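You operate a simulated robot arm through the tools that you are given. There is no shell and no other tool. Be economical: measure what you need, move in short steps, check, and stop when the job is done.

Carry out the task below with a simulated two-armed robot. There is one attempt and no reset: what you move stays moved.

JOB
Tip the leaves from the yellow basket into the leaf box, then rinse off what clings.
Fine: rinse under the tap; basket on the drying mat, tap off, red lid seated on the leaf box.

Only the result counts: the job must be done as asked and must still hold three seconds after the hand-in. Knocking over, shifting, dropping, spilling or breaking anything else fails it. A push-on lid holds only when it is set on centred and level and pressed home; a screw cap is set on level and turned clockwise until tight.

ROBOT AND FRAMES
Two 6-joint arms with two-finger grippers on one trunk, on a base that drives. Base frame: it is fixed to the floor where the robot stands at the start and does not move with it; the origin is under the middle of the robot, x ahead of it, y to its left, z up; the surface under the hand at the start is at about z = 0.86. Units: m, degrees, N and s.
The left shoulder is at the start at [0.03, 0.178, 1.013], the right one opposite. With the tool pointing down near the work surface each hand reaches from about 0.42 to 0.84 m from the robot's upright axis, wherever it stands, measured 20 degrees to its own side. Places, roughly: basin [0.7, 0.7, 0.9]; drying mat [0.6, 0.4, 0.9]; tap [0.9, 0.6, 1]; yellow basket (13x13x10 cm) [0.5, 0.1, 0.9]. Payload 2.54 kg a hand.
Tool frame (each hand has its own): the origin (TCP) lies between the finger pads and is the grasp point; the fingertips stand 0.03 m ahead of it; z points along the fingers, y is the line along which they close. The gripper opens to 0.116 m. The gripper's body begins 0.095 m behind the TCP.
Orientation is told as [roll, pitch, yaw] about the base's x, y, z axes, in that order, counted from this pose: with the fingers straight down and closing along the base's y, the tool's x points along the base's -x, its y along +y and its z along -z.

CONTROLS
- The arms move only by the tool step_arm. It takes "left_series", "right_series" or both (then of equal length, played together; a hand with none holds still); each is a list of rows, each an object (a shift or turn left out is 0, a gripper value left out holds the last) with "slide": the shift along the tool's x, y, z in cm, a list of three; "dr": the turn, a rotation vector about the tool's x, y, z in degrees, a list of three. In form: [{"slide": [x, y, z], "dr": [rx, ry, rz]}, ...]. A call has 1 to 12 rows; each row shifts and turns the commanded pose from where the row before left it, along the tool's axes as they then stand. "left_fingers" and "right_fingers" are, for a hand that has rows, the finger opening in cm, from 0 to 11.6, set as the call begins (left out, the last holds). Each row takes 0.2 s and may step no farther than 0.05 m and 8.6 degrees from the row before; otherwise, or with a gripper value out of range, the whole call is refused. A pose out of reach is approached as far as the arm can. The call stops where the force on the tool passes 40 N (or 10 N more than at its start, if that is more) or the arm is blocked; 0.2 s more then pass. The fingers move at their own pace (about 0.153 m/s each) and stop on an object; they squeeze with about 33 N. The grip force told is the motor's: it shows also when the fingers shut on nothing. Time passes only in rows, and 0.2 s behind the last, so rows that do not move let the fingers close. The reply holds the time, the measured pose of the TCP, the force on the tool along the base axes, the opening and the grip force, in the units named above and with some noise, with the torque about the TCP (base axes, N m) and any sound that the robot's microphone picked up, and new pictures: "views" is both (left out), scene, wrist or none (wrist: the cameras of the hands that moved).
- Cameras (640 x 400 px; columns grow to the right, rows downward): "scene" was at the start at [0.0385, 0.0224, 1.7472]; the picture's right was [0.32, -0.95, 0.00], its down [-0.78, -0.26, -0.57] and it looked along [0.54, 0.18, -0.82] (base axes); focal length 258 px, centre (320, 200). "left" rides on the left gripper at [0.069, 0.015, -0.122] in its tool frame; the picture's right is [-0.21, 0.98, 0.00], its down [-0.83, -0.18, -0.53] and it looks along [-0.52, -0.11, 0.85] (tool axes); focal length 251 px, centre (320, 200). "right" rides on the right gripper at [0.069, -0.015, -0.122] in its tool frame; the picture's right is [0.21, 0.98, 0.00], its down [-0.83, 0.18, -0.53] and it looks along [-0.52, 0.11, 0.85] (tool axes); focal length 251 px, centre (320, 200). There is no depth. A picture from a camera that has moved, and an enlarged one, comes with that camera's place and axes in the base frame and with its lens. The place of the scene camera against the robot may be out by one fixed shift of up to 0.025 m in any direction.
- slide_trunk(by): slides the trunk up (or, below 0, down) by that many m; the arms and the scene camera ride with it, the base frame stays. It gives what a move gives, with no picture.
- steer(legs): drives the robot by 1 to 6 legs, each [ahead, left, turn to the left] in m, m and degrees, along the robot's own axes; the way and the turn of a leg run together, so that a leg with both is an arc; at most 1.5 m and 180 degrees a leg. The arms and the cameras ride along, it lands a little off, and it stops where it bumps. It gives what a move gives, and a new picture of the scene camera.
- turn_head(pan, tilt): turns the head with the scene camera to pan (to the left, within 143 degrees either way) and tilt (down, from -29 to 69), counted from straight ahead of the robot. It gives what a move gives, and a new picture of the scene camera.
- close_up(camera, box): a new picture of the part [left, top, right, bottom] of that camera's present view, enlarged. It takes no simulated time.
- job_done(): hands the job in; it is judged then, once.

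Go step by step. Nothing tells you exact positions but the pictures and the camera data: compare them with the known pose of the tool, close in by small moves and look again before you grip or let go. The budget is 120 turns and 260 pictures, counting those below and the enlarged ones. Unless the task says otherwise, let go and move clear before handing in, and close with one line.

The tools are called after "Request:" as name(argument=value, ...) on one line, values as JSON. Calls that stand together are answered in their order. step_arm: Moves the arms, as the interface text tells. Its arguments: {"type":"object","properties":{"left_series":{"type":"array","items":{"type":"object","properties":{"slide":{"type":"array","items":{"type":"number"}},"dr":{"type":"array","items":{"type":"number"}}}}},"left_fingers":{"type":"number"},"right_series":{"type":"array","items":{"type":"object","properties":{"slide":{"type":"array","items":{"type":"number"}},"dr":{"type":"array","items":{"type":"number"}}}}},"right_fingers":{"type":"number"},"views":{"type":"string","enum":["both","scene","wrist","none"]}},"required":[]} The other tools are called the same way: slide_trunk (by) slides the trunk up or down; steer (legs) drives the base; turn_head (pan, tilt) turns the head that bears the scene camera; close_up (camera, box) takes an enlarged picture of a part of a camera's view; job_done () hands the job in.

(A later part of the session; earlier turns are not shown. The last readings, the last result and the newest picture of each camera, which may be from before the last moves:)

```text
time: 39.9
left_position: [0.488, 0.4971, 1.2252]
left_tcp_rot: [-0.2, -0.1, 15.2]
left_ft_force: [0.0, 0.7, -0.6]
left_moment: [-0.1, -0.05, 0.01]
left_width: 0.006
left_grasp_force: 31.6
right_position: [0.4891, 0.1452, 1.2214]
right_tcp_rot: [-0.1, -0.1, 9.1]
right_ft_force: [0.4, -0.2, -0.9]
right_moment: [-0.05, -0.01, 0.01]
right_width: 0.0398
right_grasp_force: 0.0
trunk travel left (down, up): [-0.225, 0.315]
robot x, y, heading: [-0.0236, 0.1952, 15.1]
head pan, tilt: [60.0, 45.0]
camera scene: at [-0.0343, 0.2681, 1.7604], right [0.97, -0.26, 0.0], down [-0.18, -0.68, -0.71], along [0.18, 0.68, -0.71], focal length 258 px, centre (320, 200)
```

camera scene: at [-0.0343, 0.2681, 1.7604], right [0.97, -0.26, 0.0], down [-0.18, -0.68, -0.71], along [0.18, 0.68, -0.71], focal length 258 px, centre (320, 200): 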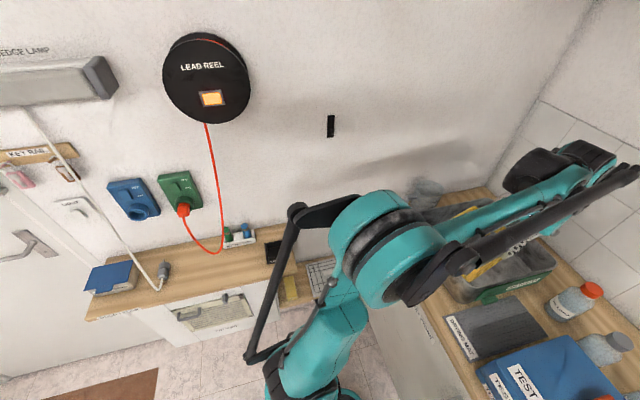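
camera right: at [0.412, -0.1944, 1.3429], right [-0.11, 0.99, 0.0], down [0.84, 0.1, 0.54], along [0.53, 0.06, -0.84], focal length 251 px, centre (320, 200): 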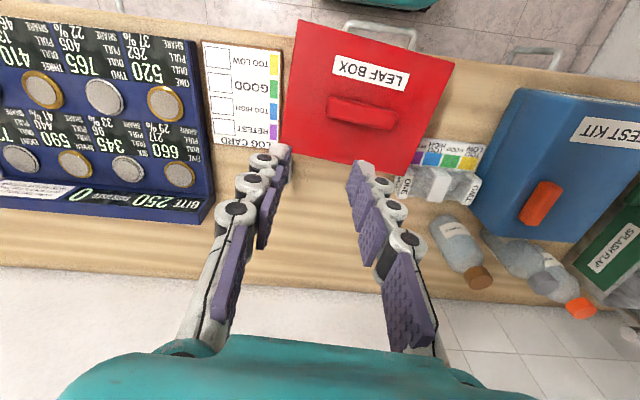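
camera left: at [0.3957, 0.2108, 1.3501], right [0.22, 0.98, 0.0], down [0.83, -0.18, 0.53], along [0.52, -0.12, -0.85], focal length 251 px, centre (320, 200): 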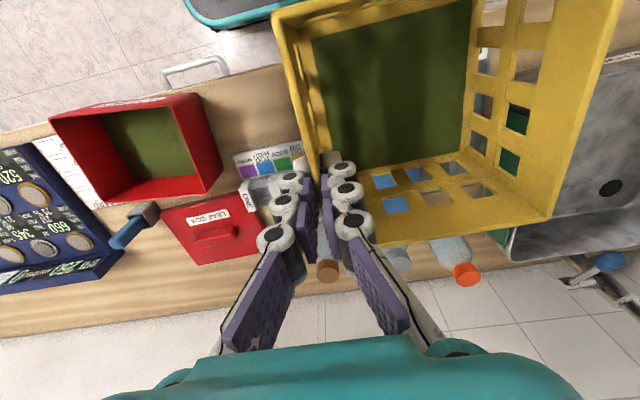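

Request:
turn_head(pan=22, tilt=42)

Request:
close_up(camera="scene", box=[200, 110, 400, 250])

```text
time: 41.0
left_position: [0.4873, 0.497, 1.2275]
left_tcp_rot: [-0.1, 0.0, 15.3]
left_ft_force: [-0.2, -0.2, -0.7]
left_moment: [-0.08, -0.02, -0.02]
left_width: 0.0064
left_grasp_force: 31.9
right_position: [0.4888, 0.1436, 1.2216]
right_tcp_rot: [0.0, -0.1, 9.2]
right_ft_force: [-0.6, 0.1, 0.1]
right_moment: [-0.03, -0.01, -0.01]
right_width: 0.0401
right_grasp_force: 0.1
trunk travel left (down, up): [-0.225, 0.315]
robot x, y, heading: [-0.0225, 0.1965, 15.4]
head pan, tilt: [22.0, 42.0]
camera scene: at [0.0118, 0.2388, 1.7648], right [0.6, -0.8, 0.0], down [-0.53, -0.41, -0.74], along [0.59, 0.45, -0.67], focal length 258 px, centre (320, 200)
```

scene: 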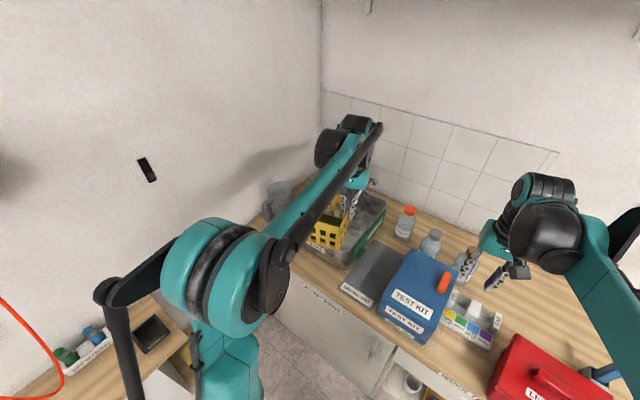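

```text
2.86 times, centred on (300, 180) of scene
camera zoom: at [0.0118, 0.2388, 1.7648], right [0.6, -0.8, 0.0], down [-0.53, -0.41, -0.74], along [0.59, 0.45, -0.67], focal length 739 px, centre (377, 257)
```

zoom: 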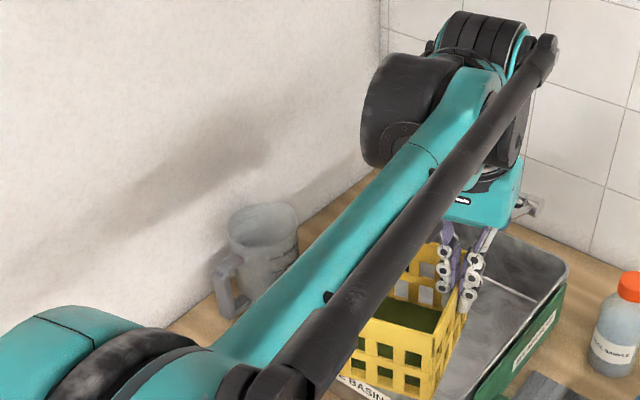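

Request:
close_up(camera="left", box=[0, 0, 640, 400])

Request:
close_up(camera="right", box=[0, 0, 640, 400])

```text
1.00 times, centred on (320, 200) of left (not enlarged: the box is as wide or as high as the picture)
camera zoom: at [0.4177, 0.4935, 1.3487], right [-0.05, 1.0, 0.0], down [0.84, 0.04, 0.53], along [0.53, 0.02, -0.85], focal length 251 px, centre (320, 200)
```

zoom: 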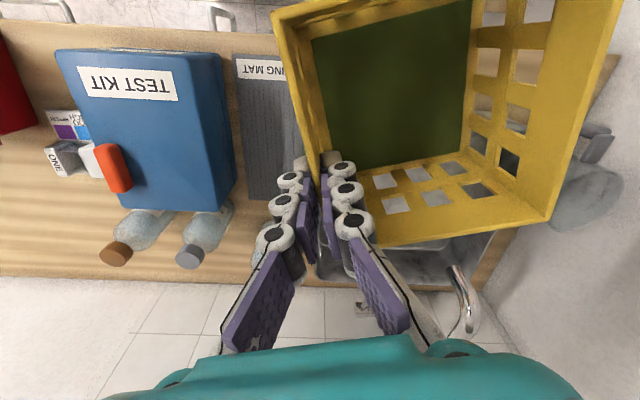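

```text
1.00 times, centred on (320, 200) of right (not enlarged: the box is as wide or as high as the picture)
camera zoom: at [0.4227, 0.1176, 1.3423], right [-0.37, 0.93, 0.0], down [0.79, 0.31, 0.54], along [0.5, 0.2, -0.84], focal length 251 px, centre (320, 200)
```

zoom: 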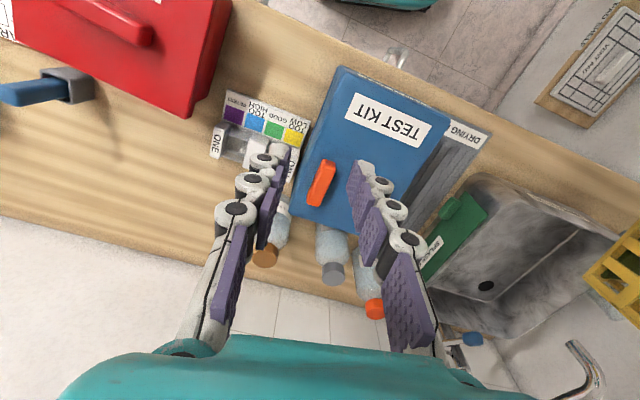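

I'll shift the basket hand a little right, then drive on to about (0, 0.42), heading ~22°.

Request:
step_arm(left_series=[{"slide": [0, -4, 0]}, {"slide": [0, -4, 0]}, {"slide": [0, -4, 0]}], views="none")

Request:
steer(legs=[[0.07, 0.207, 7]])

Request:
close_up(camera="scene", box=[180, 60, 420, 230])

Request:
close_up(camera="right", box=[200, 100, 640, 400])

```text
time: 41.8
left_position: [0.5193, 0.3788, 1.2268]
left_tcp_rot: [-0.1, 0.0, 15.2]
left_ft_force: [-0.2, -0.7, -0.7]
left_moment: [0.01, -0.01, -0.01]
left_width: 0.0063
left_grasp_force: 32.3
right_position: [0.4903, 0.1422, 1.2206]
right_tcp_rot: [0.0, 0.0, 9.1]
right_ft_force: [0.0, -0.9, -0.2]
right_moment: [-0.01, 0.03, -0.04]
right_width: 0.0399
right_grasp_force: 0.1
trunk travel left (down, up): [-0.225, 0.315]
robot x, y, heading: [-0.0265, 0.1911, 15.2]
head pan, tilt: [22.0, 42.0]
```

```text
time: 43.5
left_position: [0.4922, 0.6667, 1.2268]
left_tcp_rot: [-0.1, 0.0, 22.3]
left_ft_force: [0.0, 0.5, -0.6]
left_moment: [-0.1, -0.09, 0.0]
left_width: 0.006
left_grasp_force: 32.5
right_position: [0.4902, 0.4281, 1.2205]
right_tcp_rot: [-0.1, -0.1, 16.3]
right_ft_force: [-0.3, 0.7, -0.1]
right_moment: [-0.04, -0.02, 0.06]
right_width: 0.0401
right_grasp_force: 0.1
trunk travel left (down, up): [-0.225, 0.315]
robot x, y, heading: [-0.026, 0.4181, 22.2]
head pan, tilt: [22.0, 42.0]
camera scene: at [0.0066, 0.4645, 1.7648], right [0.7, -0.72, 0.0], down [-0.48, -0.47, -0.74], along [0.53, 0.52, -0.67], focal length 258 px, centre (320, 200)
```

scene: 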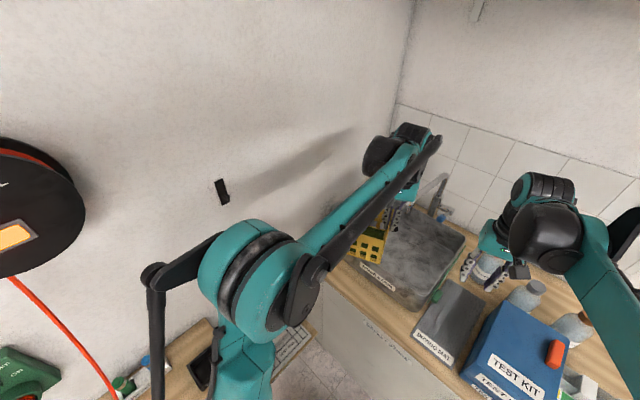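

```text
2.35 times, centred on (300, 145) of scene
camera zoom: at [0.0066, 0.4645, 1.7648], right [0.7, -0.72, 0.0], down [-0.48, -0.47, -0.74], along [0.53, 0.52, -0.67], focal length 608 px, centre (367, 329)
```

zoom: 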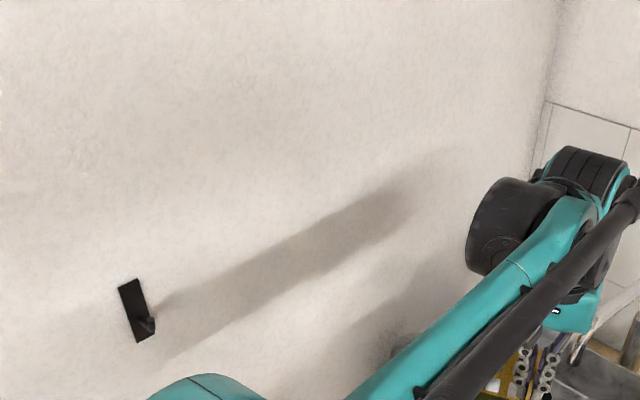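

```text
1.33 times, centred on (420, 250) of right
camera zoom: at [0.4291, 0.3943, 1.3423], right [-0.48, 0.88, 0.0], down [0.74, 0.41, 0.54], along [0.47, 0.25, -0.84], focal length 335 px, centre (187, 133)
```

zoom: 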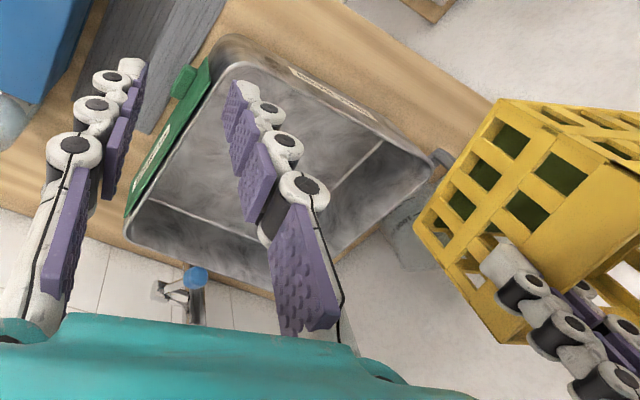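

Request:
turn_head(pan=8, tilt=38)

Request:
close_up(camera="scene", box=[260, 130, 400, 230])

Request:
close_up(camera="right", box=[260, 250, 420, 350])

```text
time: 44.2
left_position: [0.4935, 0.6658, 1.2277]
left_tcp_rot: [-0.1, 0.0, 22.2]
left_ft_force: [-0.1, -0.2, -1.3]
left_moment: [-0.03, -0.01, 0.04]
left_width: 0.0061
left_grasp_force: 32.0
right_position: [0.492, 0.426, 1.2208]
right_tcp_rot: [0.0, -0.1, 16.3]
right_ft_force: [0.2, 0.3, 0.1]
right_moment: [0.03, -0.04, 0.0]
right_width: 0.04
right_grasp_force: 0.0
trunk travel left (down, up): [-0.225, 0.315]
robot x, y, heading: [-0.0276, 0.4172, 21.9]
head pan, tilt: [8.0, 38.0]
camera scene: at [0.0213, 0.4478, 1.7707], right [0.5, -0.86, 0.0], down [-0.53, -0.31, -0.79], along [0.68, 0.4, -0.62], focal length 258 px, centre (320, 200)
```

scene: 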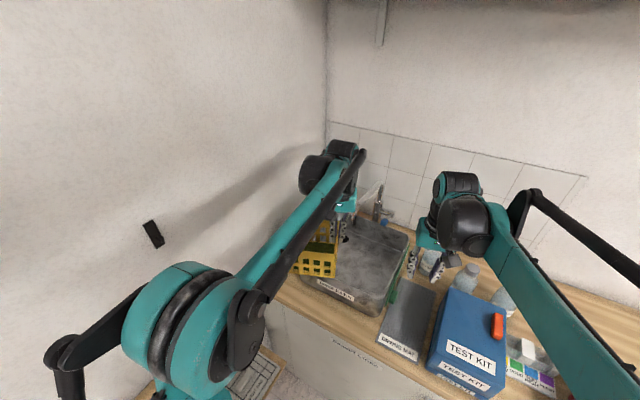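

```text
4.00 times, centred on (330, 180) of scene
camera zoom: at [0.0213, 0.4478, 1.7707], right [0.5, -0.86, 0.0], down [-0.53, -0.31, -0.79], along [0.68, 0.4, -0.62], focal length 1034 px, centre (280, 280)
```

zoom: 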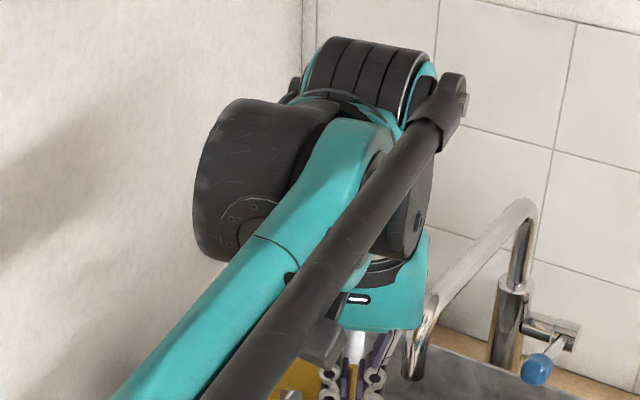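

```text
4.00 times, centred on (340, 300) of right
camera zoom: at [0.4292, 0.3929, 1.3423], right [-0.48, 0.88, 0.0], down [0.74, 0.4, 0.54], along [0.47, 0.26, -0.84], focal length 1006 px, centre (240, -200)
```

zoom: 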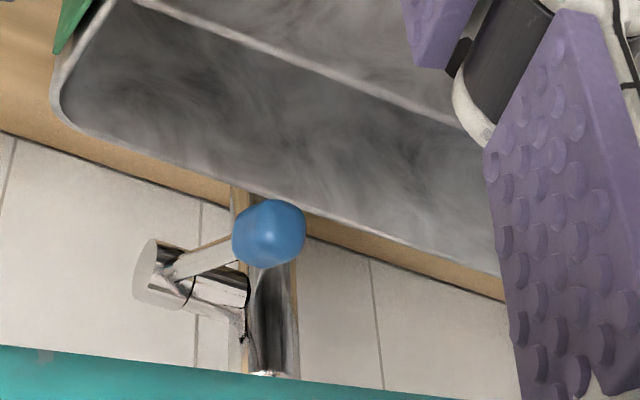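

The tap's blue knob (lever pointing toward me) is at about (0.814, 0.620, 1.04) and the spout outlet at about (0.667, 0.693, 1.12). I'll tilt the right hand forward and bring closed fingers above the knob.

Request:
step_arm(right_series=[{"slide": [-2, 0, 0], "dr": [0, 0, -8.5]}, {"slide": [-2, 0, 0], "dr": [0, -8, 0]}, {"slide": [-2, 0, 0], "dr": [0, -8, 0]}, {"dr": [0, -8, 0]}, {"dr": [0, -8, 0]}, {"dr": [0, -8, 0]}], right_fingers=0, views="both")

```text
time: 45.6
left_position: [0.4912, 0.6664, 1.2269]
left_tcp_rot: [0.0, 0.0, 22.3]
left_ft_force: [-0.1, -0.2, -0.6]
left_moment: [-0.04, -0.04, -0.01]
left_width: 0.0061
left_grasp_force: 32.4
right_position: [0.5461, 0.4495, 1.2238]
right_tcp_rot: [-0.2, -40.4, 24.8]
right_ft_force: [-0.1, -0.4, 0.3]
right_moment: [0.02, 0.01, 0.02]
right_width: 0.0
right_grasp_force: 28.2
trunk travel left (down, up): [-0.225, 0.315]
robot x, y, heading: [-0.0268, 0.4191, 22.2]
head pan, tilt: [8.0, 38.0]
camera scene: at [0.0203, 0.4478, 1.7708], right [0.5, -0.86, 0.0], down [-0.53, -0.31, -0.79], along [0.68, 0.4, -0.62], focal length 258 px, centre (320, 200)
camera right: at [0.4325, 0.3805, 1.2717], right [-0.56, 0.82, -0.14], down [0.18, 0.28, 0.94], along [0.81, 0.5, -0.31], focal length 251 px, centre (320, 200)
```

scene: 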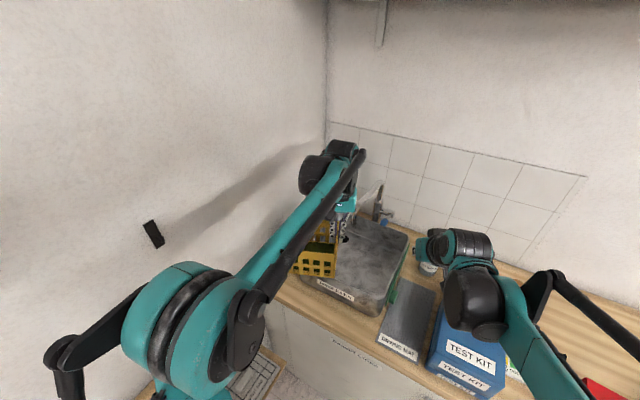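
right: 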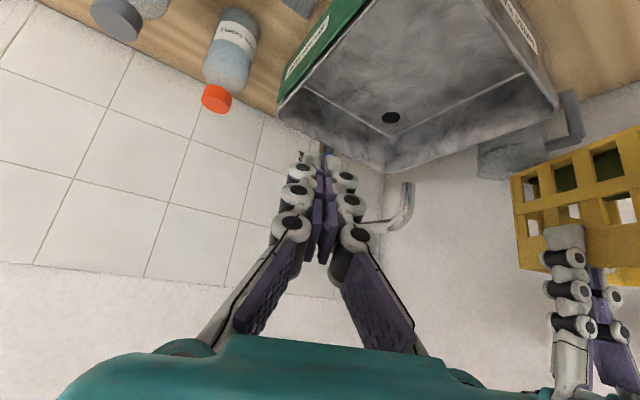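

Request:
step_arm(right_series=[{"slide": [-2.21, 0.54, 3.46]}, {"slide": [-2.21, 0.54, 3.46]}, {"slide": [-2.21, 0.54, 3.46]}, {"slide": [-2.21, 0.54, 3.46]}, {"slide": [-2.21, 0.54, 3.46]}, {"slide": [-2.21, 0.54, 3.46]}, {"slide": [-2.21, 0.54, 3.46]}], right_fingers=0, views="both")

Request:
close_up(camera="right", box=[240, 90, 400, 190])

Request:
close_up(camera="scene", box=[320, 160, 440, 240])

```text
time: 47.2
left_position: [0.4937, 0.6665, 1.2254]
left_tcp_rot: [0.0, 0.0, 22.2]
left_ft_force: [-0.2, 0.5, -1.7]
left_moment: [-0.06, -0.01, -0.02]
left_width: 0.0061
left_grasp_force: 31.9
right_position: [0.7822, 0.5982, 1.1375]
right_tcp_rot: [-0.1, -40.0, 24.7]
right_ft_force: [0.6, 0.0, 0.1]
right_moment: [-0.02, 0.0, 0.05]
right_width: 0.0001
right_grasp_force: 28.4
trunk travel left (down, up): [-0.225, 0.315]
robot x, y, heading: [-0.0262, 0.4199, 22.2]
head pan, tilt: [8.0, 38.0]
camera scene: at [0.0236, 0.4494, 1.7706], right [0.5, -0.86, 0.0], down [-0.53, -0.31, -0.79], along [0.68, 0.4, -0.62], focal length 258 px, centre (320, 200)
camera right: at [0.6686, 0.529, 1.1851], right [-0.56, 0.82, -0.14], down [0.19, 0.29, 0.94], along [0.81, 0.5, -0.31], focal length 251 px, centre (320, 200)
```

scene: 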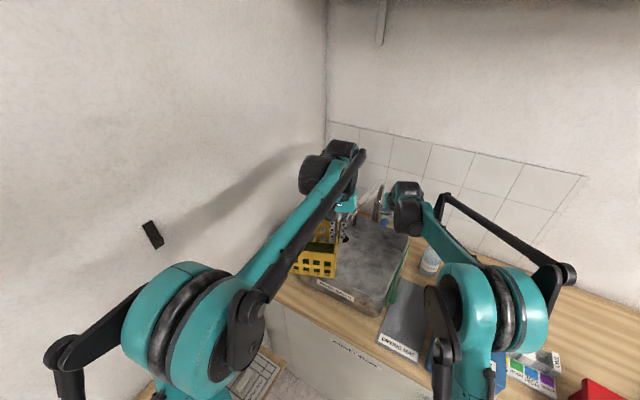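
right: 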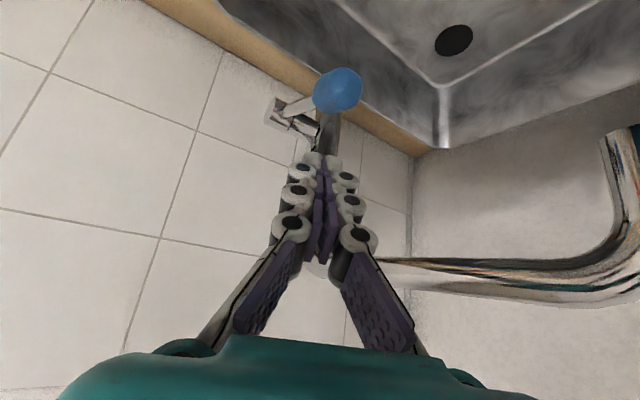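

```text
4.00 times, centred on (320, 140) of right
camera zoom: at [0.6686, 0.529, 1.1851], right [-0.56, 0.82, -0.14], down [0.19, 0.29, 0.94], along [0.81, 0.5, -0.31], focal length 1006 px, centre (320, 440)
```

zoom: 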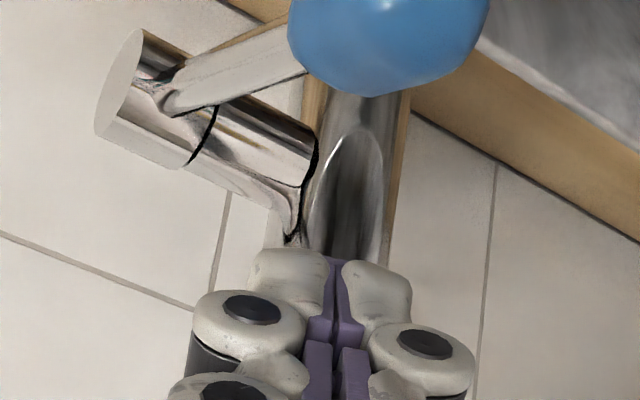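

```text
5.00 times, centred on (380, 200) of scene
camera zoom: at [0.0236, 0.4494, 1.7706], right [0.5, -0.86, 0.0], down [-0.53, -0.31, -0.79], along [0.68, 0.4, -0.62], focal length 1292 px, centre (20, 200)
```

zoom: 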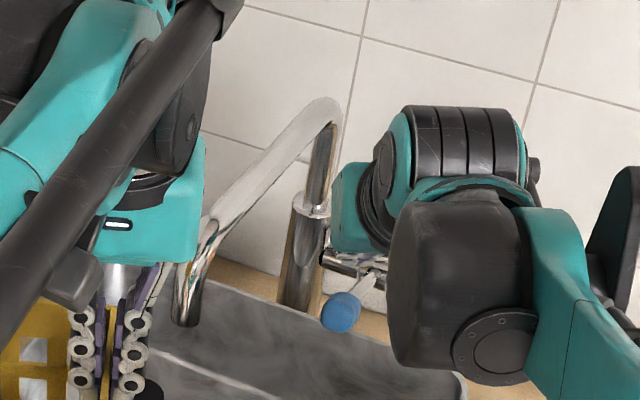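

The valve's lever points at me with the knob at its end; fingers are right above it. I'll open the fingers a bit and slide them around the knob to grip it.

Request:
step_arm(right_series=[{"slide": [1.78, 0.35, 0]}, {"slide": [1.78, 0.35, 0]}, {"slide": [0, 0, 3]}, {"slide": [0, 0, 3]}], right_fingers=6.5, views="wrist")

Request:
close_up(camera="right", box=[240, 90, 400, 190])

Request:
close_up(camera="scene", box=[320, 160, 440, 240])

```text
time: 48.2
left_position: [0.4947, 0.6661, 1.2259]
left_tcp_rot: [-0.1, 0.0, 22.2]
left_ft_force: [0.7, 0.3, -1.1]
left_moment: [-0.06, -0.07, -0.01]
left_width: 0.0057
left_grasp_force: 32.3
right_position: [0.789, 0.6089, 1.0675]
right_tcp_rot: [-0.2, -40.2, 24.6]
right_ft_force: [0.4, 0.0, -0.6]
right_moment: [0.0, 0.0, 0.0]
right_width: 0.0648
right_grasp_force: 0.0
trunk travel left (down, up): [-0.225, 0.315]
robot x, y, heading: [-0.0264, 0.4171, 22.2]
head pan, tilt: [8.0, 38.0]
camera right: at [0.6754, 0.5399, 1.1164], right [-0.56, 0.82, -0.14], down [0.19, 0.29, 0.94], along [0.81, 0.5, -0.31], focal length 251 px, centre (320, 200)
```

right: 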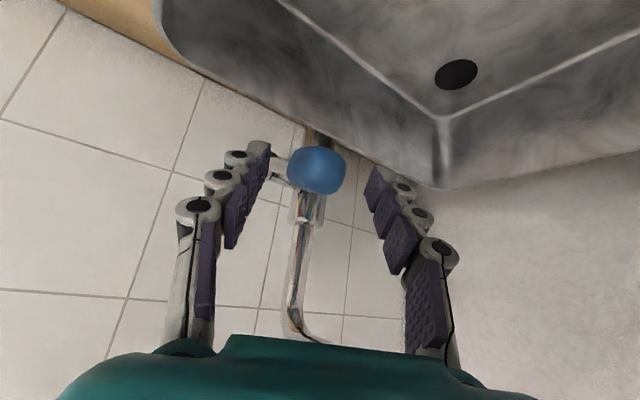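

```text
4.00 times, centred on (320, 140) of right
camera zoom: at [0.6754, 0.5399, 1.1164], right [-0.56, 0.82, -0.14], down [0.19, 0.29, 0.94], along [0.81, 0.5, -0.31], focal length 1006 px, centre (320, 440)
```

zoom: 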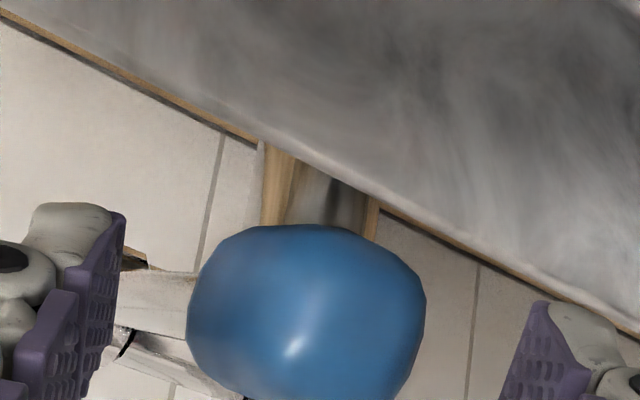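

```text
5.00 times, centred on (380, 200) of scene
camera zoom: at [0.0223, 0.4486, 1.7707], right [0.5, -0.86, 0.0], down [-0.53, -0.31, -0.79], along [0.68, 0.4, -0.62], focal length 1292 px, centre (20, 200)
```

zoom: 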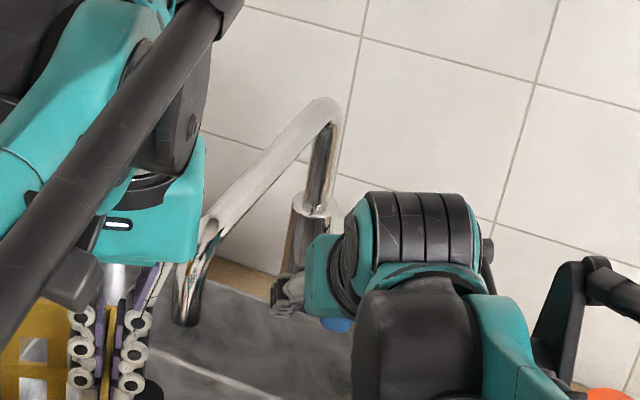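

Request:
step_arm(right_series=[{"slide": [0, 0, 1.7]}, {"slide": [0, 0, 1.5]}, {}], right_fingers=6.5, views="wrist")

```text
time: 49.0
left_position: [0.4937, 0.6662, 1.2273]
left_tcp_rot: [-0.1, 0.0, 22.2]
left_ft_force: [0.4, -0.1, -1.3]
left_moment: [-0.01, -0.05, -0.01]
left_width: 0.0059
left_grasp_force: 31.8
right_position: [0.8067, 0.618, 1.0443]
right_tcp_rot: [-0.1, -40.1, 24.6]
right_ft_force: [0.2, -0.3, 0.9]
right_moment: [-0.02, 0.04, -0.02]
right_width: 0.0652
right_grasp_force: 0.1
trunk travel left (down, up): [-0.225, 0.315]
robot x, y, heading: [-0.0265, 0.4131, 22.2]
head pan, tilt: [8.0, 38.0]
camera right: at [0.6933, 0.5491, 1.0929], right [-0.56, 0.82, -0.14], down [0.19, 0.29, 0.94], along [0.81, 0.5, -0.31], focal length 251 px, centre (320, 200)
```

right: 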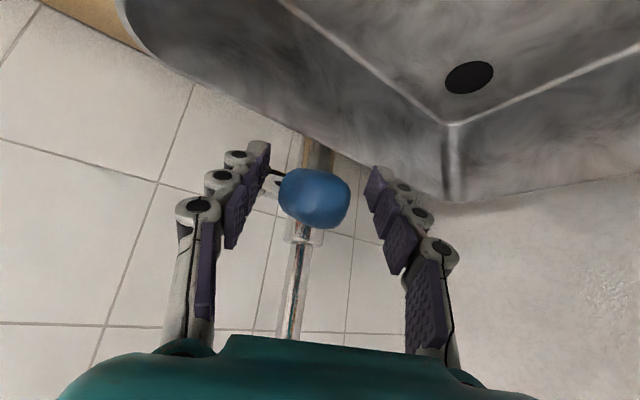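

Request:
step_arm(right_series=[{}, {}, {}], right_fingers=2.5, views="none")

Request:
step_arm(right_series=[{"slide": [-0.5, 0, -0.6]}, {"slide": [-0.5, 0, -0.6]}, {}], views="both")

```text
time: 49.8
left_position: [0.4942, 0.6621, 1.2272]
left_tcp_rot: [0.1, 0.0, 22.1]
left_ft_force: [0.1, 0.4, -1.1]
left_moment: [-0.05, -0.04, -0.01]
left_width: 0.0061
left_grasp_force: 32.0
right_position: [0.8095, 0.6113, 1.0436]
right_tcp_rot: [0.1, -40.1, 24.2]
right_ft_force: [3.2, -29.4, -4.6]
right_moment: [-0.36, 0.33, -2.36]
right_width: 0.0383
right_grasp_force: 45.2
trunk travel left (down, up): [-0.225, 0.315]
robot x, y, heading: [-0.024, 0.4165, 22.1]
head pan, tilt: [8.0, 38.0]
```

```text
time: 50.2
left_position: [0.4942, 0.6663, 1.2258]
left_tcp_rot: [-0.1, 0.2, 22.1]
left_ft_force: [0.4, 0.7, -1.7]
left_moment: [-0.13, -0.07, -0.03]
left_width: 0.006
left_grasp_force: 32.4
right_position: [0.8097, 0.6113, 1.0462]
right_tcp_rot: [0.0, -39.4, 24.0]
right_ft_force: [6.8, -8.0, -10.4]
right_moment: [-0.24, 0.77, -2.12]
right_width: 0.0381
right_grasp_force: 44.9
trunk travel left (down, up): [-0.225, 0.315]
robot x, y, heading: [-0.0271, 0.4144, 22.4]
head pan, tilt: [8.0, 38.0]
stopped in row 1 (right hand): the force on the tool passed its limit at 43 N (the readings are from after the stop); the commanded pose is now the measured one
camera scene: at [0.0237, 0.4494, 1.7706], right [0.5, -0.86, 0.0], down [-0.53, -0.31, -0.79], along [0.68, 0.39, -0.62], focal length 258 px, centre (320, 200)
camera right: at [0.6956, 0.5432, 1.0952], right [-0.55, 0.82, -0.14], down [0.2, 0.29, 0.94], along [0.81, 0.49, -0.32], focal length 251 px, centre (320, 200)
```

scene: 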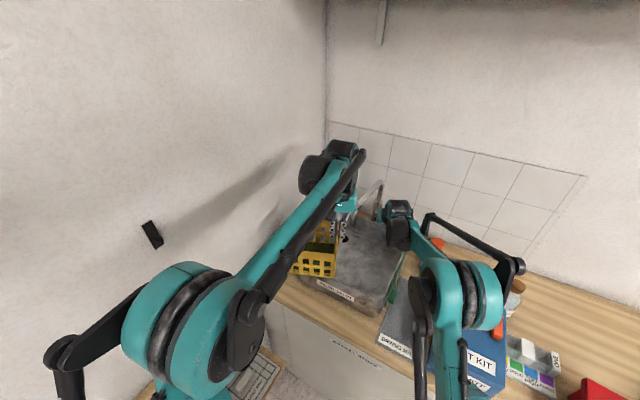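
right: 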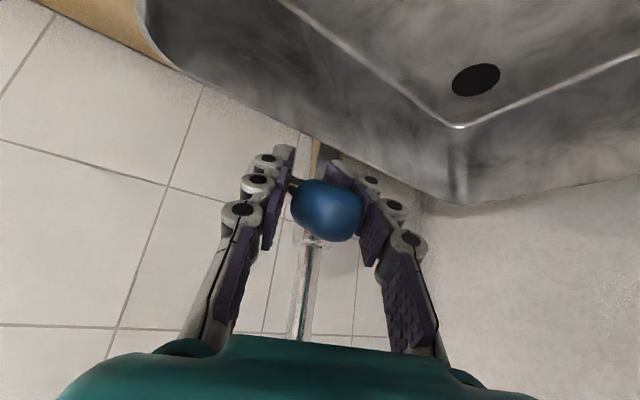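

Lifting is resisted; I'll try pushing down.

Request:
step_arm(right_series=[{"slide": [0.3, 0, 0.38]}, {"slide": [0.4, 0, 0.5]}, {"slide": [0.4, 0, 0.5]}, {"slide": [0.4, 0, 0.5]}], views="wrist")

```text
time: 51.2
left_position: [0.4942, 0.6649, 1.2264]
left_tcp_rot: [0.1, 0.0, 22.2]
left_ft_force: [0.4, -0.5, -0.7]
left_moment: [-0.12, 0.05, 0.01]
left_width: 0.006
left_grasp_force: 32.2
right_position: [0.808, 0.613, 1.0226]
right_tcp_rot: [0.1, -39.6, 24.2]
right_ft_force: [3.1, -9.9, 7.6]
right_moment: [0.12, -0.15, -0.76]
right_width: 0.0383
right_grasp_force: 44.5
trunk travel left (down, up): [-0.225, 0.315]
robot x, y, heading: [-0.0275, 0.4199, 22.1]
head pan, tilt: [8.0, 38.0]
camera right: at [0.6941, 0.5448, 1.0716], right [-0.55, 0.82, -0.14], down [0.2, 0.29, 0.94], along [0.81, 0.49, -0.32], focal length 251 px, centre (320, 200)
```

right: 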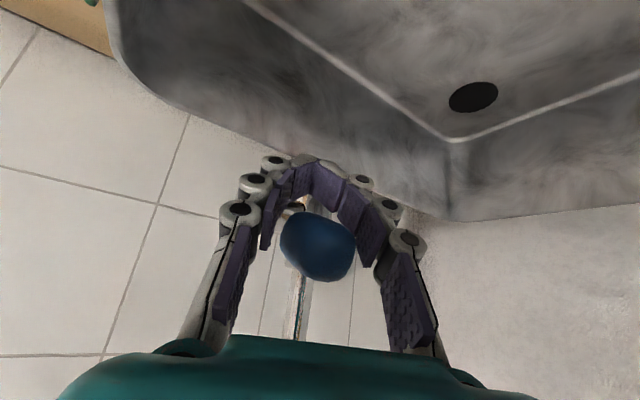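

The fingers slid along the knob. I'll open, back out, and push down from above with closed fingertips instead.

Request:
step_arm(right_series=[{}, {}, {"slide": [0, 0, -3]}, {"slide": [0, 0, -3]}, {"slide": [-2.1, 0, -2.4]}], right_fingers=6.5, views="none")

Request:
step_arm(right_series=[{}, {}, {"slide": [-0.95, 0.25, 0.8]}, {"slide": [-0.95, 0.25, 0.8]}], right_fingers=0, views="wrist")

Request:
close_up(camera="right", box=[240, 90, 400, 190])

```text
time: 52.4
left_position: [0.4926, 0.6648, 1.2273]
left_tcp_rot: [-0.1, 0.0, 22.1]
left_ft_force: [0.2, 0.0, -0.3]
left_moment: [-0.02, -0.06, 0.02]
left_width: 0.0061
left_grasp_force: 32.3
right_position: [0.7737, 0.5994, 1.1016]
right_tcp_rot: [-0.1, -39.7, 24.4]
right_ft_force: [0.2, -0.1, 0.4]
right_moment: [-0.04, 0.02, -0.04]
right_width: 0.0652
right_grasp_force: 0.0
trunk travel left (down, up): [-0.225, 0.315]
robot x, y, heading: [-0.0296, 0.4175, 21.8]
head pan, tilt: [8.0, 38.0]
```

```text
time: 53.4
left_position: [0.4916, 0.6652, 1.228]
left_tcp_rot: [-0.2, 0.0, 22.0]
left_ft_force: [-0.5, 0.3, -1.4]
left_moment: [-0.04, -0.01, 0.02]
left_width: 0.0059
left_grasp_force: 32.3
right_position: [0.7949, 0.6139, 1.1016]
right_tcp_rot: [0.0, -39.6, 24.4]
right_ft_force: [0.8, -0.1, -0.3]
right_moment: [-0.03, 0.01, 0.0]
right_width: 0.0002
right_grasp_force: 28.4
trunk travel left (down, up): [-0.225, 0.315]
robot x, y, heading: [-0.0257, 0.4138, 22.1]
head pan, tilt: [8.0, 38.0]
camera right: at [0.6806, 0.546, 1.1509], right [-0.55, 0.82, -0.14], down [0.19, 0.29, 0.94], along [0.81, 0.49, -0.32], focal length 251 px, centre (320, 200)
```

right: 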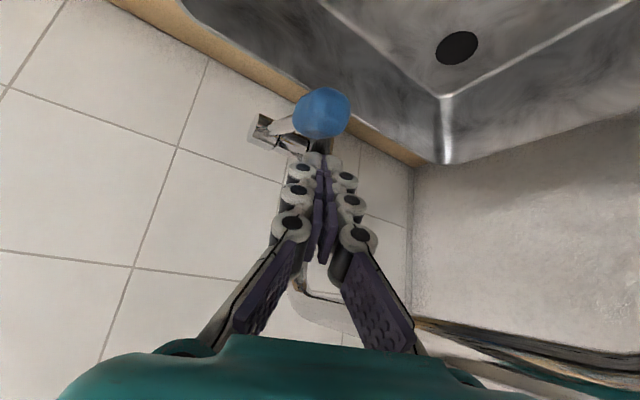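

```text
4.00 times, centred on (320, 140) of right
camera zoom: at [0.6806, 0.546, 1.1509], right [-0.55, 0.82, -0.14], down [0.19, 0.29, 0.94], along [0.81, 0.49, -0.32], focal length 1006 px, centre (320, 440)
```

zoom: 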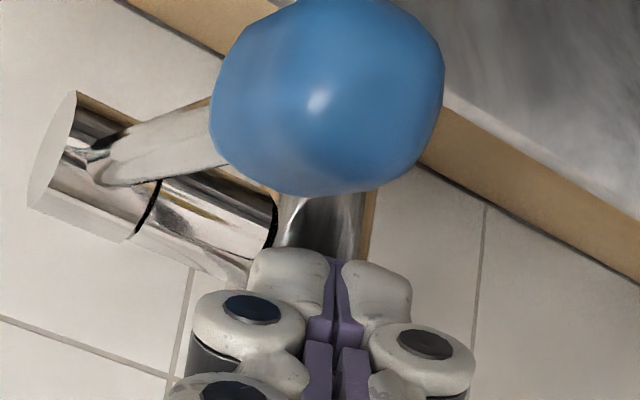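

Request:
step_arm(right_series=[{"slide": [0.65, 0, 0.76]}, {"slide": [0.39, 0, 0.46]}, {"slide": [0.39, 0, 0.46]}, {"slide": [0.39, 0, 0.46]}, {"slide": [0.39, 0, 0.46]}, {"slide": [0.39, 0, 0.46]}], right_fingers=0, views="both")

```text
time: 54.1
left_position: [0.491, 0.6642, 1.2279]
left_tcp_rot: [-0.1, -0.1, 22.2]
left_ft_force: [0.1, -0.3, -0.8]
left_moment: [-0.06, -0.02, -0.02]
left_width: 0.0058
left_grasp_force: 32.5
right_position: [0.7943, 0.6143, 1.0903]
right_tcp_rot: [0.0, -40.7, 24.4]
right_ft_force: [1.5, 0.0, 24.9]
right_moment: [0.17, -0.21, 0.05]
right_width: 0.0001
right_grasp_force: 28.5
trunk travel left (down, up): [-0.225, 0.315]
robot x, y, heading: [-0.0238, 0.4181, 22.1]
head pan, tilt: [8.0, 38.0]
stopped in row 3 (right hand): the force on the tool passed its limit at 47 N (the readings are from after the stop); the commanded pose is now the measured one
camera scene: at [0.0185, 0.4471, 1.771], right [0.5, -0.86, 0.0], down [-0.53, -0.31, -0.79], along [0.68, 0.4, -0.61], focal length 258 px, centre (320, 200)
camera right: at [0.6801, 0.5455, 1.139], right [-0.55, 0.82, -0.14], down [0.18, 0.28, 0.94], along [0.81, 0.49, -0.3], focal length 251 px, centre (320, 200)
```

scene: 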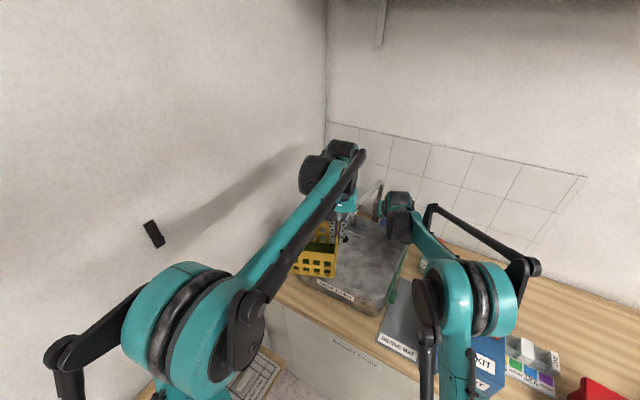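
right: 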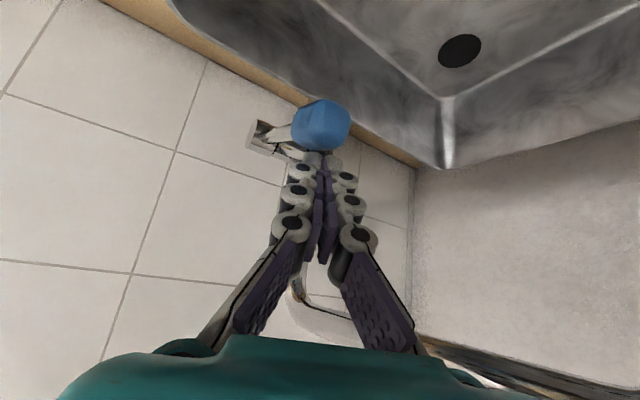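

Down is firmly blocked, so the lever must lift. I'll regrip the knob with better lateral centring and raise it along its arc.

Request:
step_arm(right_series=[{"slide": [0, 0, -4]}, {}, {}, {"slide": [2.06, -0.95, 3.3]}, {"slide": [0, 0, 2.5]}, {"slide": [0, 0, 2.5]}], right_fingers=6.5, views="wrist")

Request:
step_arm(right_series=[{}, {}, {}], right_fingers=2, views="wrist")

```text
time: 55.5
left_position: [0.4935, 0.6646, 1.2274]
left_tcp_rot: [-0.1, 0.0, 22.3]
left_ft_force: [0.1, 0.3, -1.6]
left_moment: [-0.06, -0.07, -0.02]
left_width: 0.0061
left_grasp_force: 31.7
right_position: [0.8111, 0.613, 1.0423]
right_tcp_rot: [0.0, -40.2, 24.4]
right_ft_force: [0.3, -0.2, 0.4]
right_moment: [0.0, 0.02, -0.01]
right_width: 0.0649
right_grasp_force: 0.0
trunk travel left (down, up): [-0.225, 0.315]
robot x, y, heading: [-0.0272, 0.4177, 21.8]
head pan, tilt: [8.0, 38.0]
camera right: at [0.6964, 0.5439, 1.0898], right [-0.55, 0.82, -0.14], down [0.19, 0.28, 0.94], along [0.81, 0.49, -0.31], focal length 251 px, centre (320, 200)
```

right: 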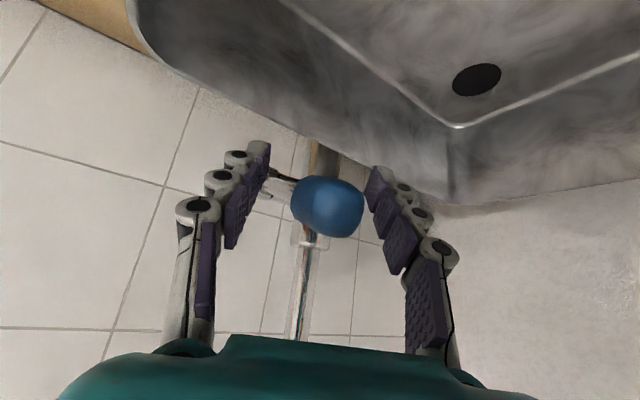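

```text
time: 56.3
left_position: [0.494, 0.6629, 1.2269]
left_tcp_rot: [0.0, 0.0, 22.2]
left_ft_force: [0.4, 0.3, -1.3]
left_moment: [-0.04, -0.04, -0.06]
left_width: 0.0058
left_grasp_force: 32.4
right_position: [0.8108, 0.6111, 1.0422]
right_tcp_rot: [-0.1, -40.2, 24.2]
right_ft_force: [-3.0, -5.8, -4.4]
right_moment: [-0.91, 0.46, -3.03]
right_width: 0.0389
right_grasp_force: 44.4
trunk travel left (down, up): [-0.225, 0.315]
robot x, y, heading: [-0.0216, 0.4201, 21.8]
head pan, tilt: [8.0, 38.0]
camera right: at [0.6956, 0.5424, 1.0904], right [-0.55, 0.82, -0.14], down [0.19, 0.28, 0.94], along [0.81, 0.49, -0.31], focal length 251 px, centre (320, 200)
```

right: 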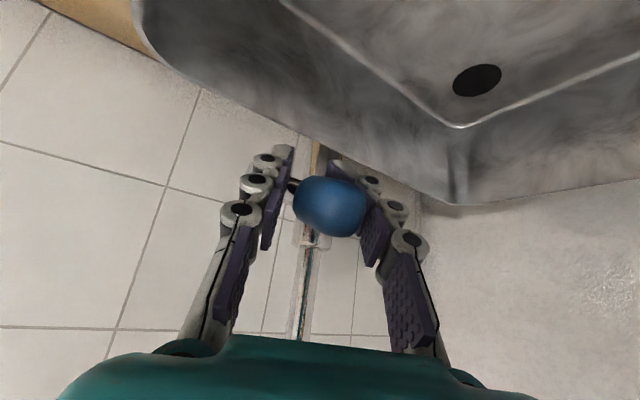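

Request:
step_arm(right_series=[{"slide": [-0.32, 0, -0.38]}, {"slide": [-0.32, 0, -0.38]}, {"slide": [-0.32, 0, -0.38]}, {"slide": [-0.34, 0, -0.35]}], views="wrist")

```text
time: 57.3
left_position: [0.4958, 0.6644, 1.2262]
left_tcp_rot: [0.0, 0.1, 22.2]
left_ft_force: [0.5, 0.4, -0.6]
left_moment: [-0.06, -0.05, 0.0]
left_width: 0.006
left_grasp_force: 32.0
right_position: [0.8153, 0.6099, 1.0591]
right_tcp_rot: [0.0, -40.1, 24.2]
right_ft_force: [7.5, -10.1, -22.1]
right_moment: [-0.34, 1.67, -1.53]
right_width: 0.0385
right_grasp_force: 44.9
trunk travel left (down, up): [-0.225, 0.315]
robot x, y, heading: [-0.0261, 0.4149, 22.1]
head pan, tilt: [8.0, 38.0]
camera right: at [0.7003, 0.5412, 1.1079], right [-0.55, 0.82, -0.14], down [0.19, 0.28, 0.94], along [0.81, 0.49, -0.31], focal length 251 px, centre (320, 200)
```

right: 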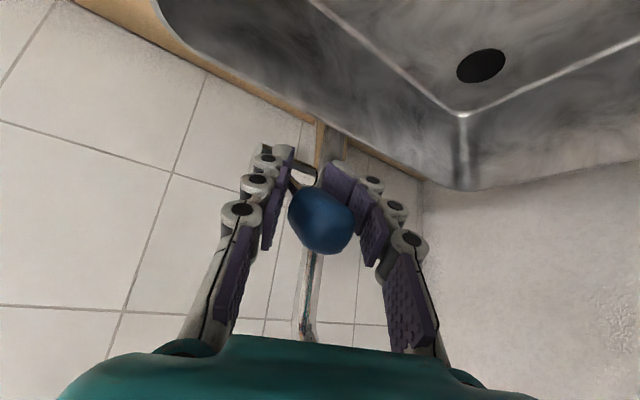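

The lever is coming up with the hand. Continuing along the arc.

Request:
step_arm(right_series=[{"slide": [-0.59, -0.08, -0.42]}, {"slide": [-0.59, -0.08, -0.42]}, {"slide": [-0.62, -0.1, -0.35]}, {"slide": [-0.62, -0.12, -0.25]}], views="both")

```text
time: 58.3
left_position: [0.4966, 0.6634, 1.2253]
left_tcp_rot: [0.1, 0.2, 22.2]
left_ft_force: [0.0, -0.6, -1.6]
left_moment: [-0.05, -0.06, 0.03]
left_width: 0.0061
left_grasp_force: 32.3
right_position: [0.8248, 0.6085, 1.0862]
right_tcp_rot: [0.1, -40.2, 24.2]
right_ft_force: [13.1, -21.9, -14.8]
right_moment: [0.31, 0.26, -0.19]
right_width: 0.037
right_grasp_force: 12.8
trunk travel left (down, up): [-0.225, 0.315]
robot x, y, heading: [-0.0246, 0.4169, 22.1]
head pan, tilt: [8.0, 38.0]
camera scene: at [0.0262, 0.4446, 1.7708], right [0.5, -0.86, 0.0], down [-0.53, -0.31, -0.79], along [0.68, 0.4, -0.62], focal length 258 px, centre (320, 200)
camera right: at [0.7102, 0.5396, 1.1353], right [-0.55, 0.82, -0.14], down [0.19, 0.28, 0.94], along [0.81, 0.49, -0.31], focal length 251 px, centre (320, 200)
```

scene: 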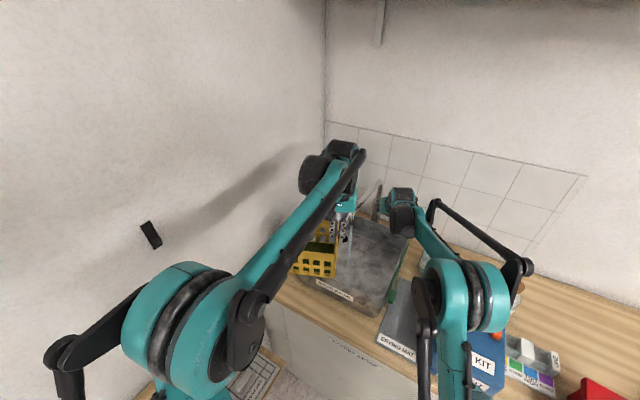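
right: 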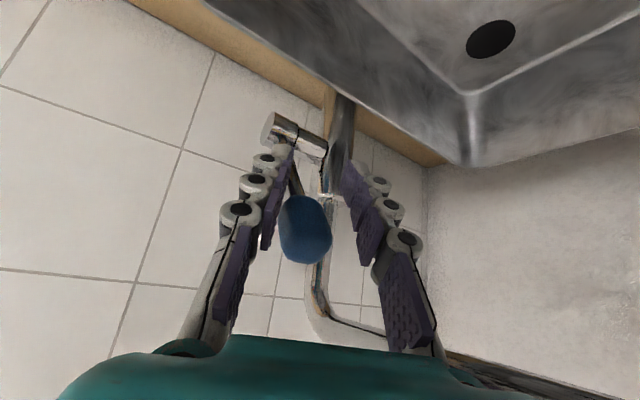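

Request:
close_up(camera="scene", box=[330, 160, 430, 230])

Request:
close_up(camera="right", box=[230, 90, 390, 280])

```text
5.71 times, centred on (380, 195) of scene
camera zoom: at [0.0262, 0.4446, 1.7708], right [0.5, -0.86, 0.0], down [-0.53, -0.31, -0.79], along [0.68, 0.4, -0.62], focal length 1477 px, centre (-23, 229)
```

zoom: 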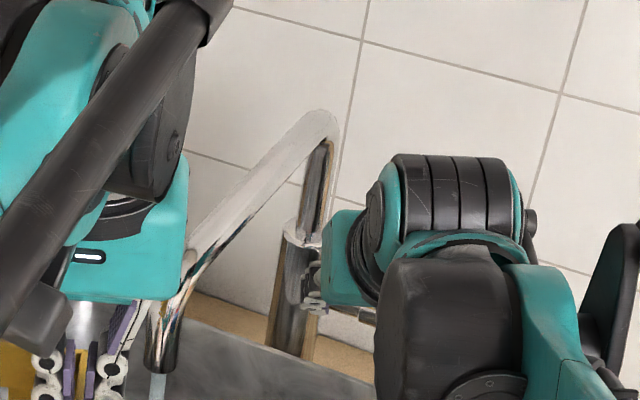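

```text
2.11 times, centred on (310, 185) of right
camera zoom: at [0.7102, 0.5396, 1.1353], right [-0.55, 0.82, -0.14], down [0.19, 0.28, 0.94], along [0.81, 0.49, -0.31], focal length 529 px, centre (341, 232)
```

zoom: 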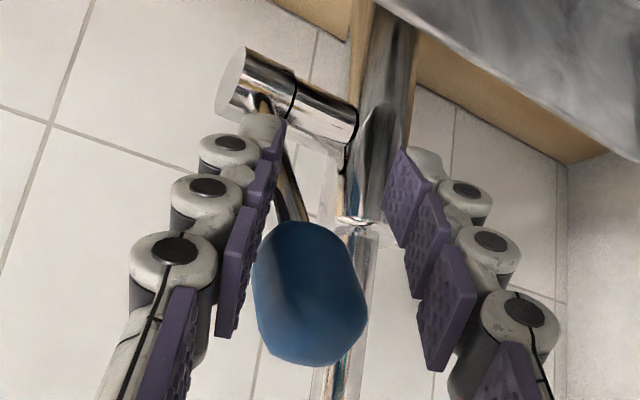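

Water is running from the spout. I'll release the lever and back the right hand out.

Request:
step_arm(right_series=[{}, {}, {"slide": [0, 0, -3]}, {"slide": [0, 0, -4]}, {"slide": [0, 0, -4]}, {"slide": [0, -3, -3]}, {"slide": [0, -4, 0]}, {"slide": [0, -4, 0]}], right_fingers=7, views="both")

Request:
close_up(camera="scene", box=[330, 160, 430, 260])

Request:
close_up(camera="right", box=[240, 60, 500, 260])

```text
time: 60.1
left_position: [0.4929, 0.6645, 1.2279]
left_tcp_rot: [0.0, 0.0, 22.3]
left_ft_force: [0.4, 0.1, -0.2]
left_moment: [0.0, -0.05, 0.03]
left_width: 0.0058
left_grasp_force: 32.5
right_position: [0.7839, 0.4705, 1.1976]
right_tcp_rot: [0.0, -40.2, 24.4]
right_ft_force: [0.4, 0.2, 0.3]
right_moment: [0.01, 0.0, 0.0]
right_width: 0.07
right_grasp_force: 0.1
trunk travel left (down, up): [-0.225, 0.315]
robot x, y, heading: [-0.0278, 0.4191, 22.3]
head pan, tilt: [8.0, 38.0]
camera scene: at [0.0219, 0.4464, 1.7707], right [0.5, -0.86, 0.0], down [-0.53, -0.31, -0.79], along [0.68, 0.4, -0.62], focal length 258 px, centre (320, 200)
camera right: at [0.6692, 0.4027, 1.2447], right [-0.55, 0.82, -0.14], down [0.19, 0.28, 0.94], along [0.81, 0.49, -0.31], focal length 251 px, centre (320, 200)
```

scene: 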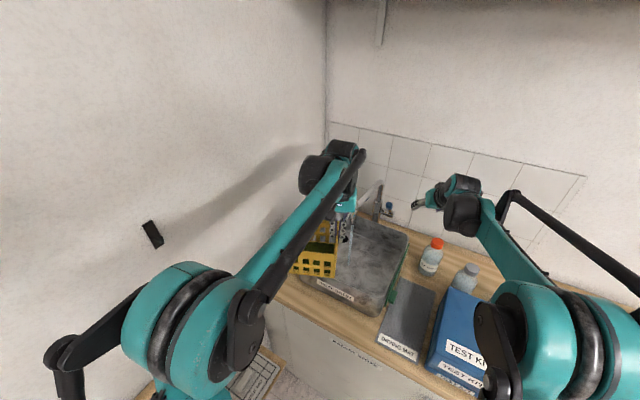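
right: 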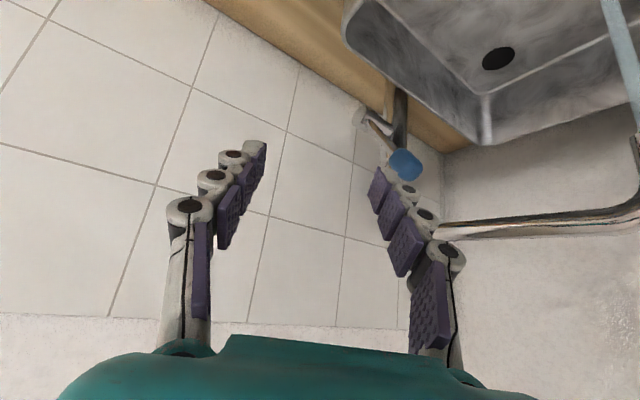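

```text
4.00 times, centred on (380, 210) of scene
camera zoom: at [0.0219, 0.4464, 1.7707], right [0.5, -0.86, 0.0], down [-0.53, -0.31, -0.79], along [0.68, 0.4, -0.62], focal length 1034 px, centre (80, 160)
```

zoom: 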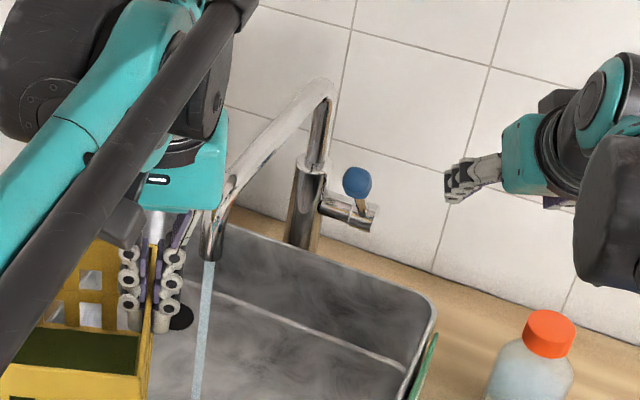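

```text
2.00 times, centred on (370, 160) of right
camera zoom: at [0.6692, 0.4027, 1.2447], right [-0.55, 0.82, -0.14], down [0.19, 0.28, 0.94], along [0.81, 0.49, -0.31], focal length 503 px, centre (220, 280)
```

zoom: 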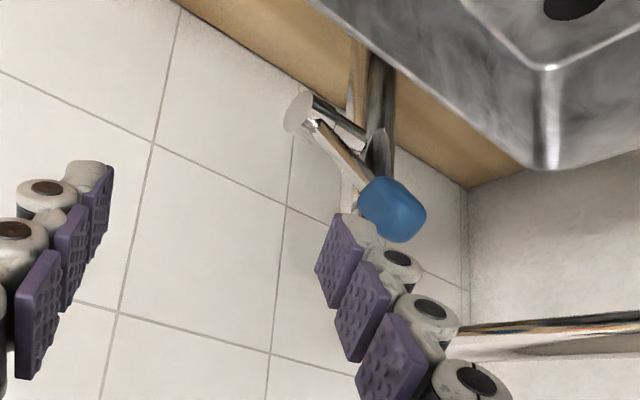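

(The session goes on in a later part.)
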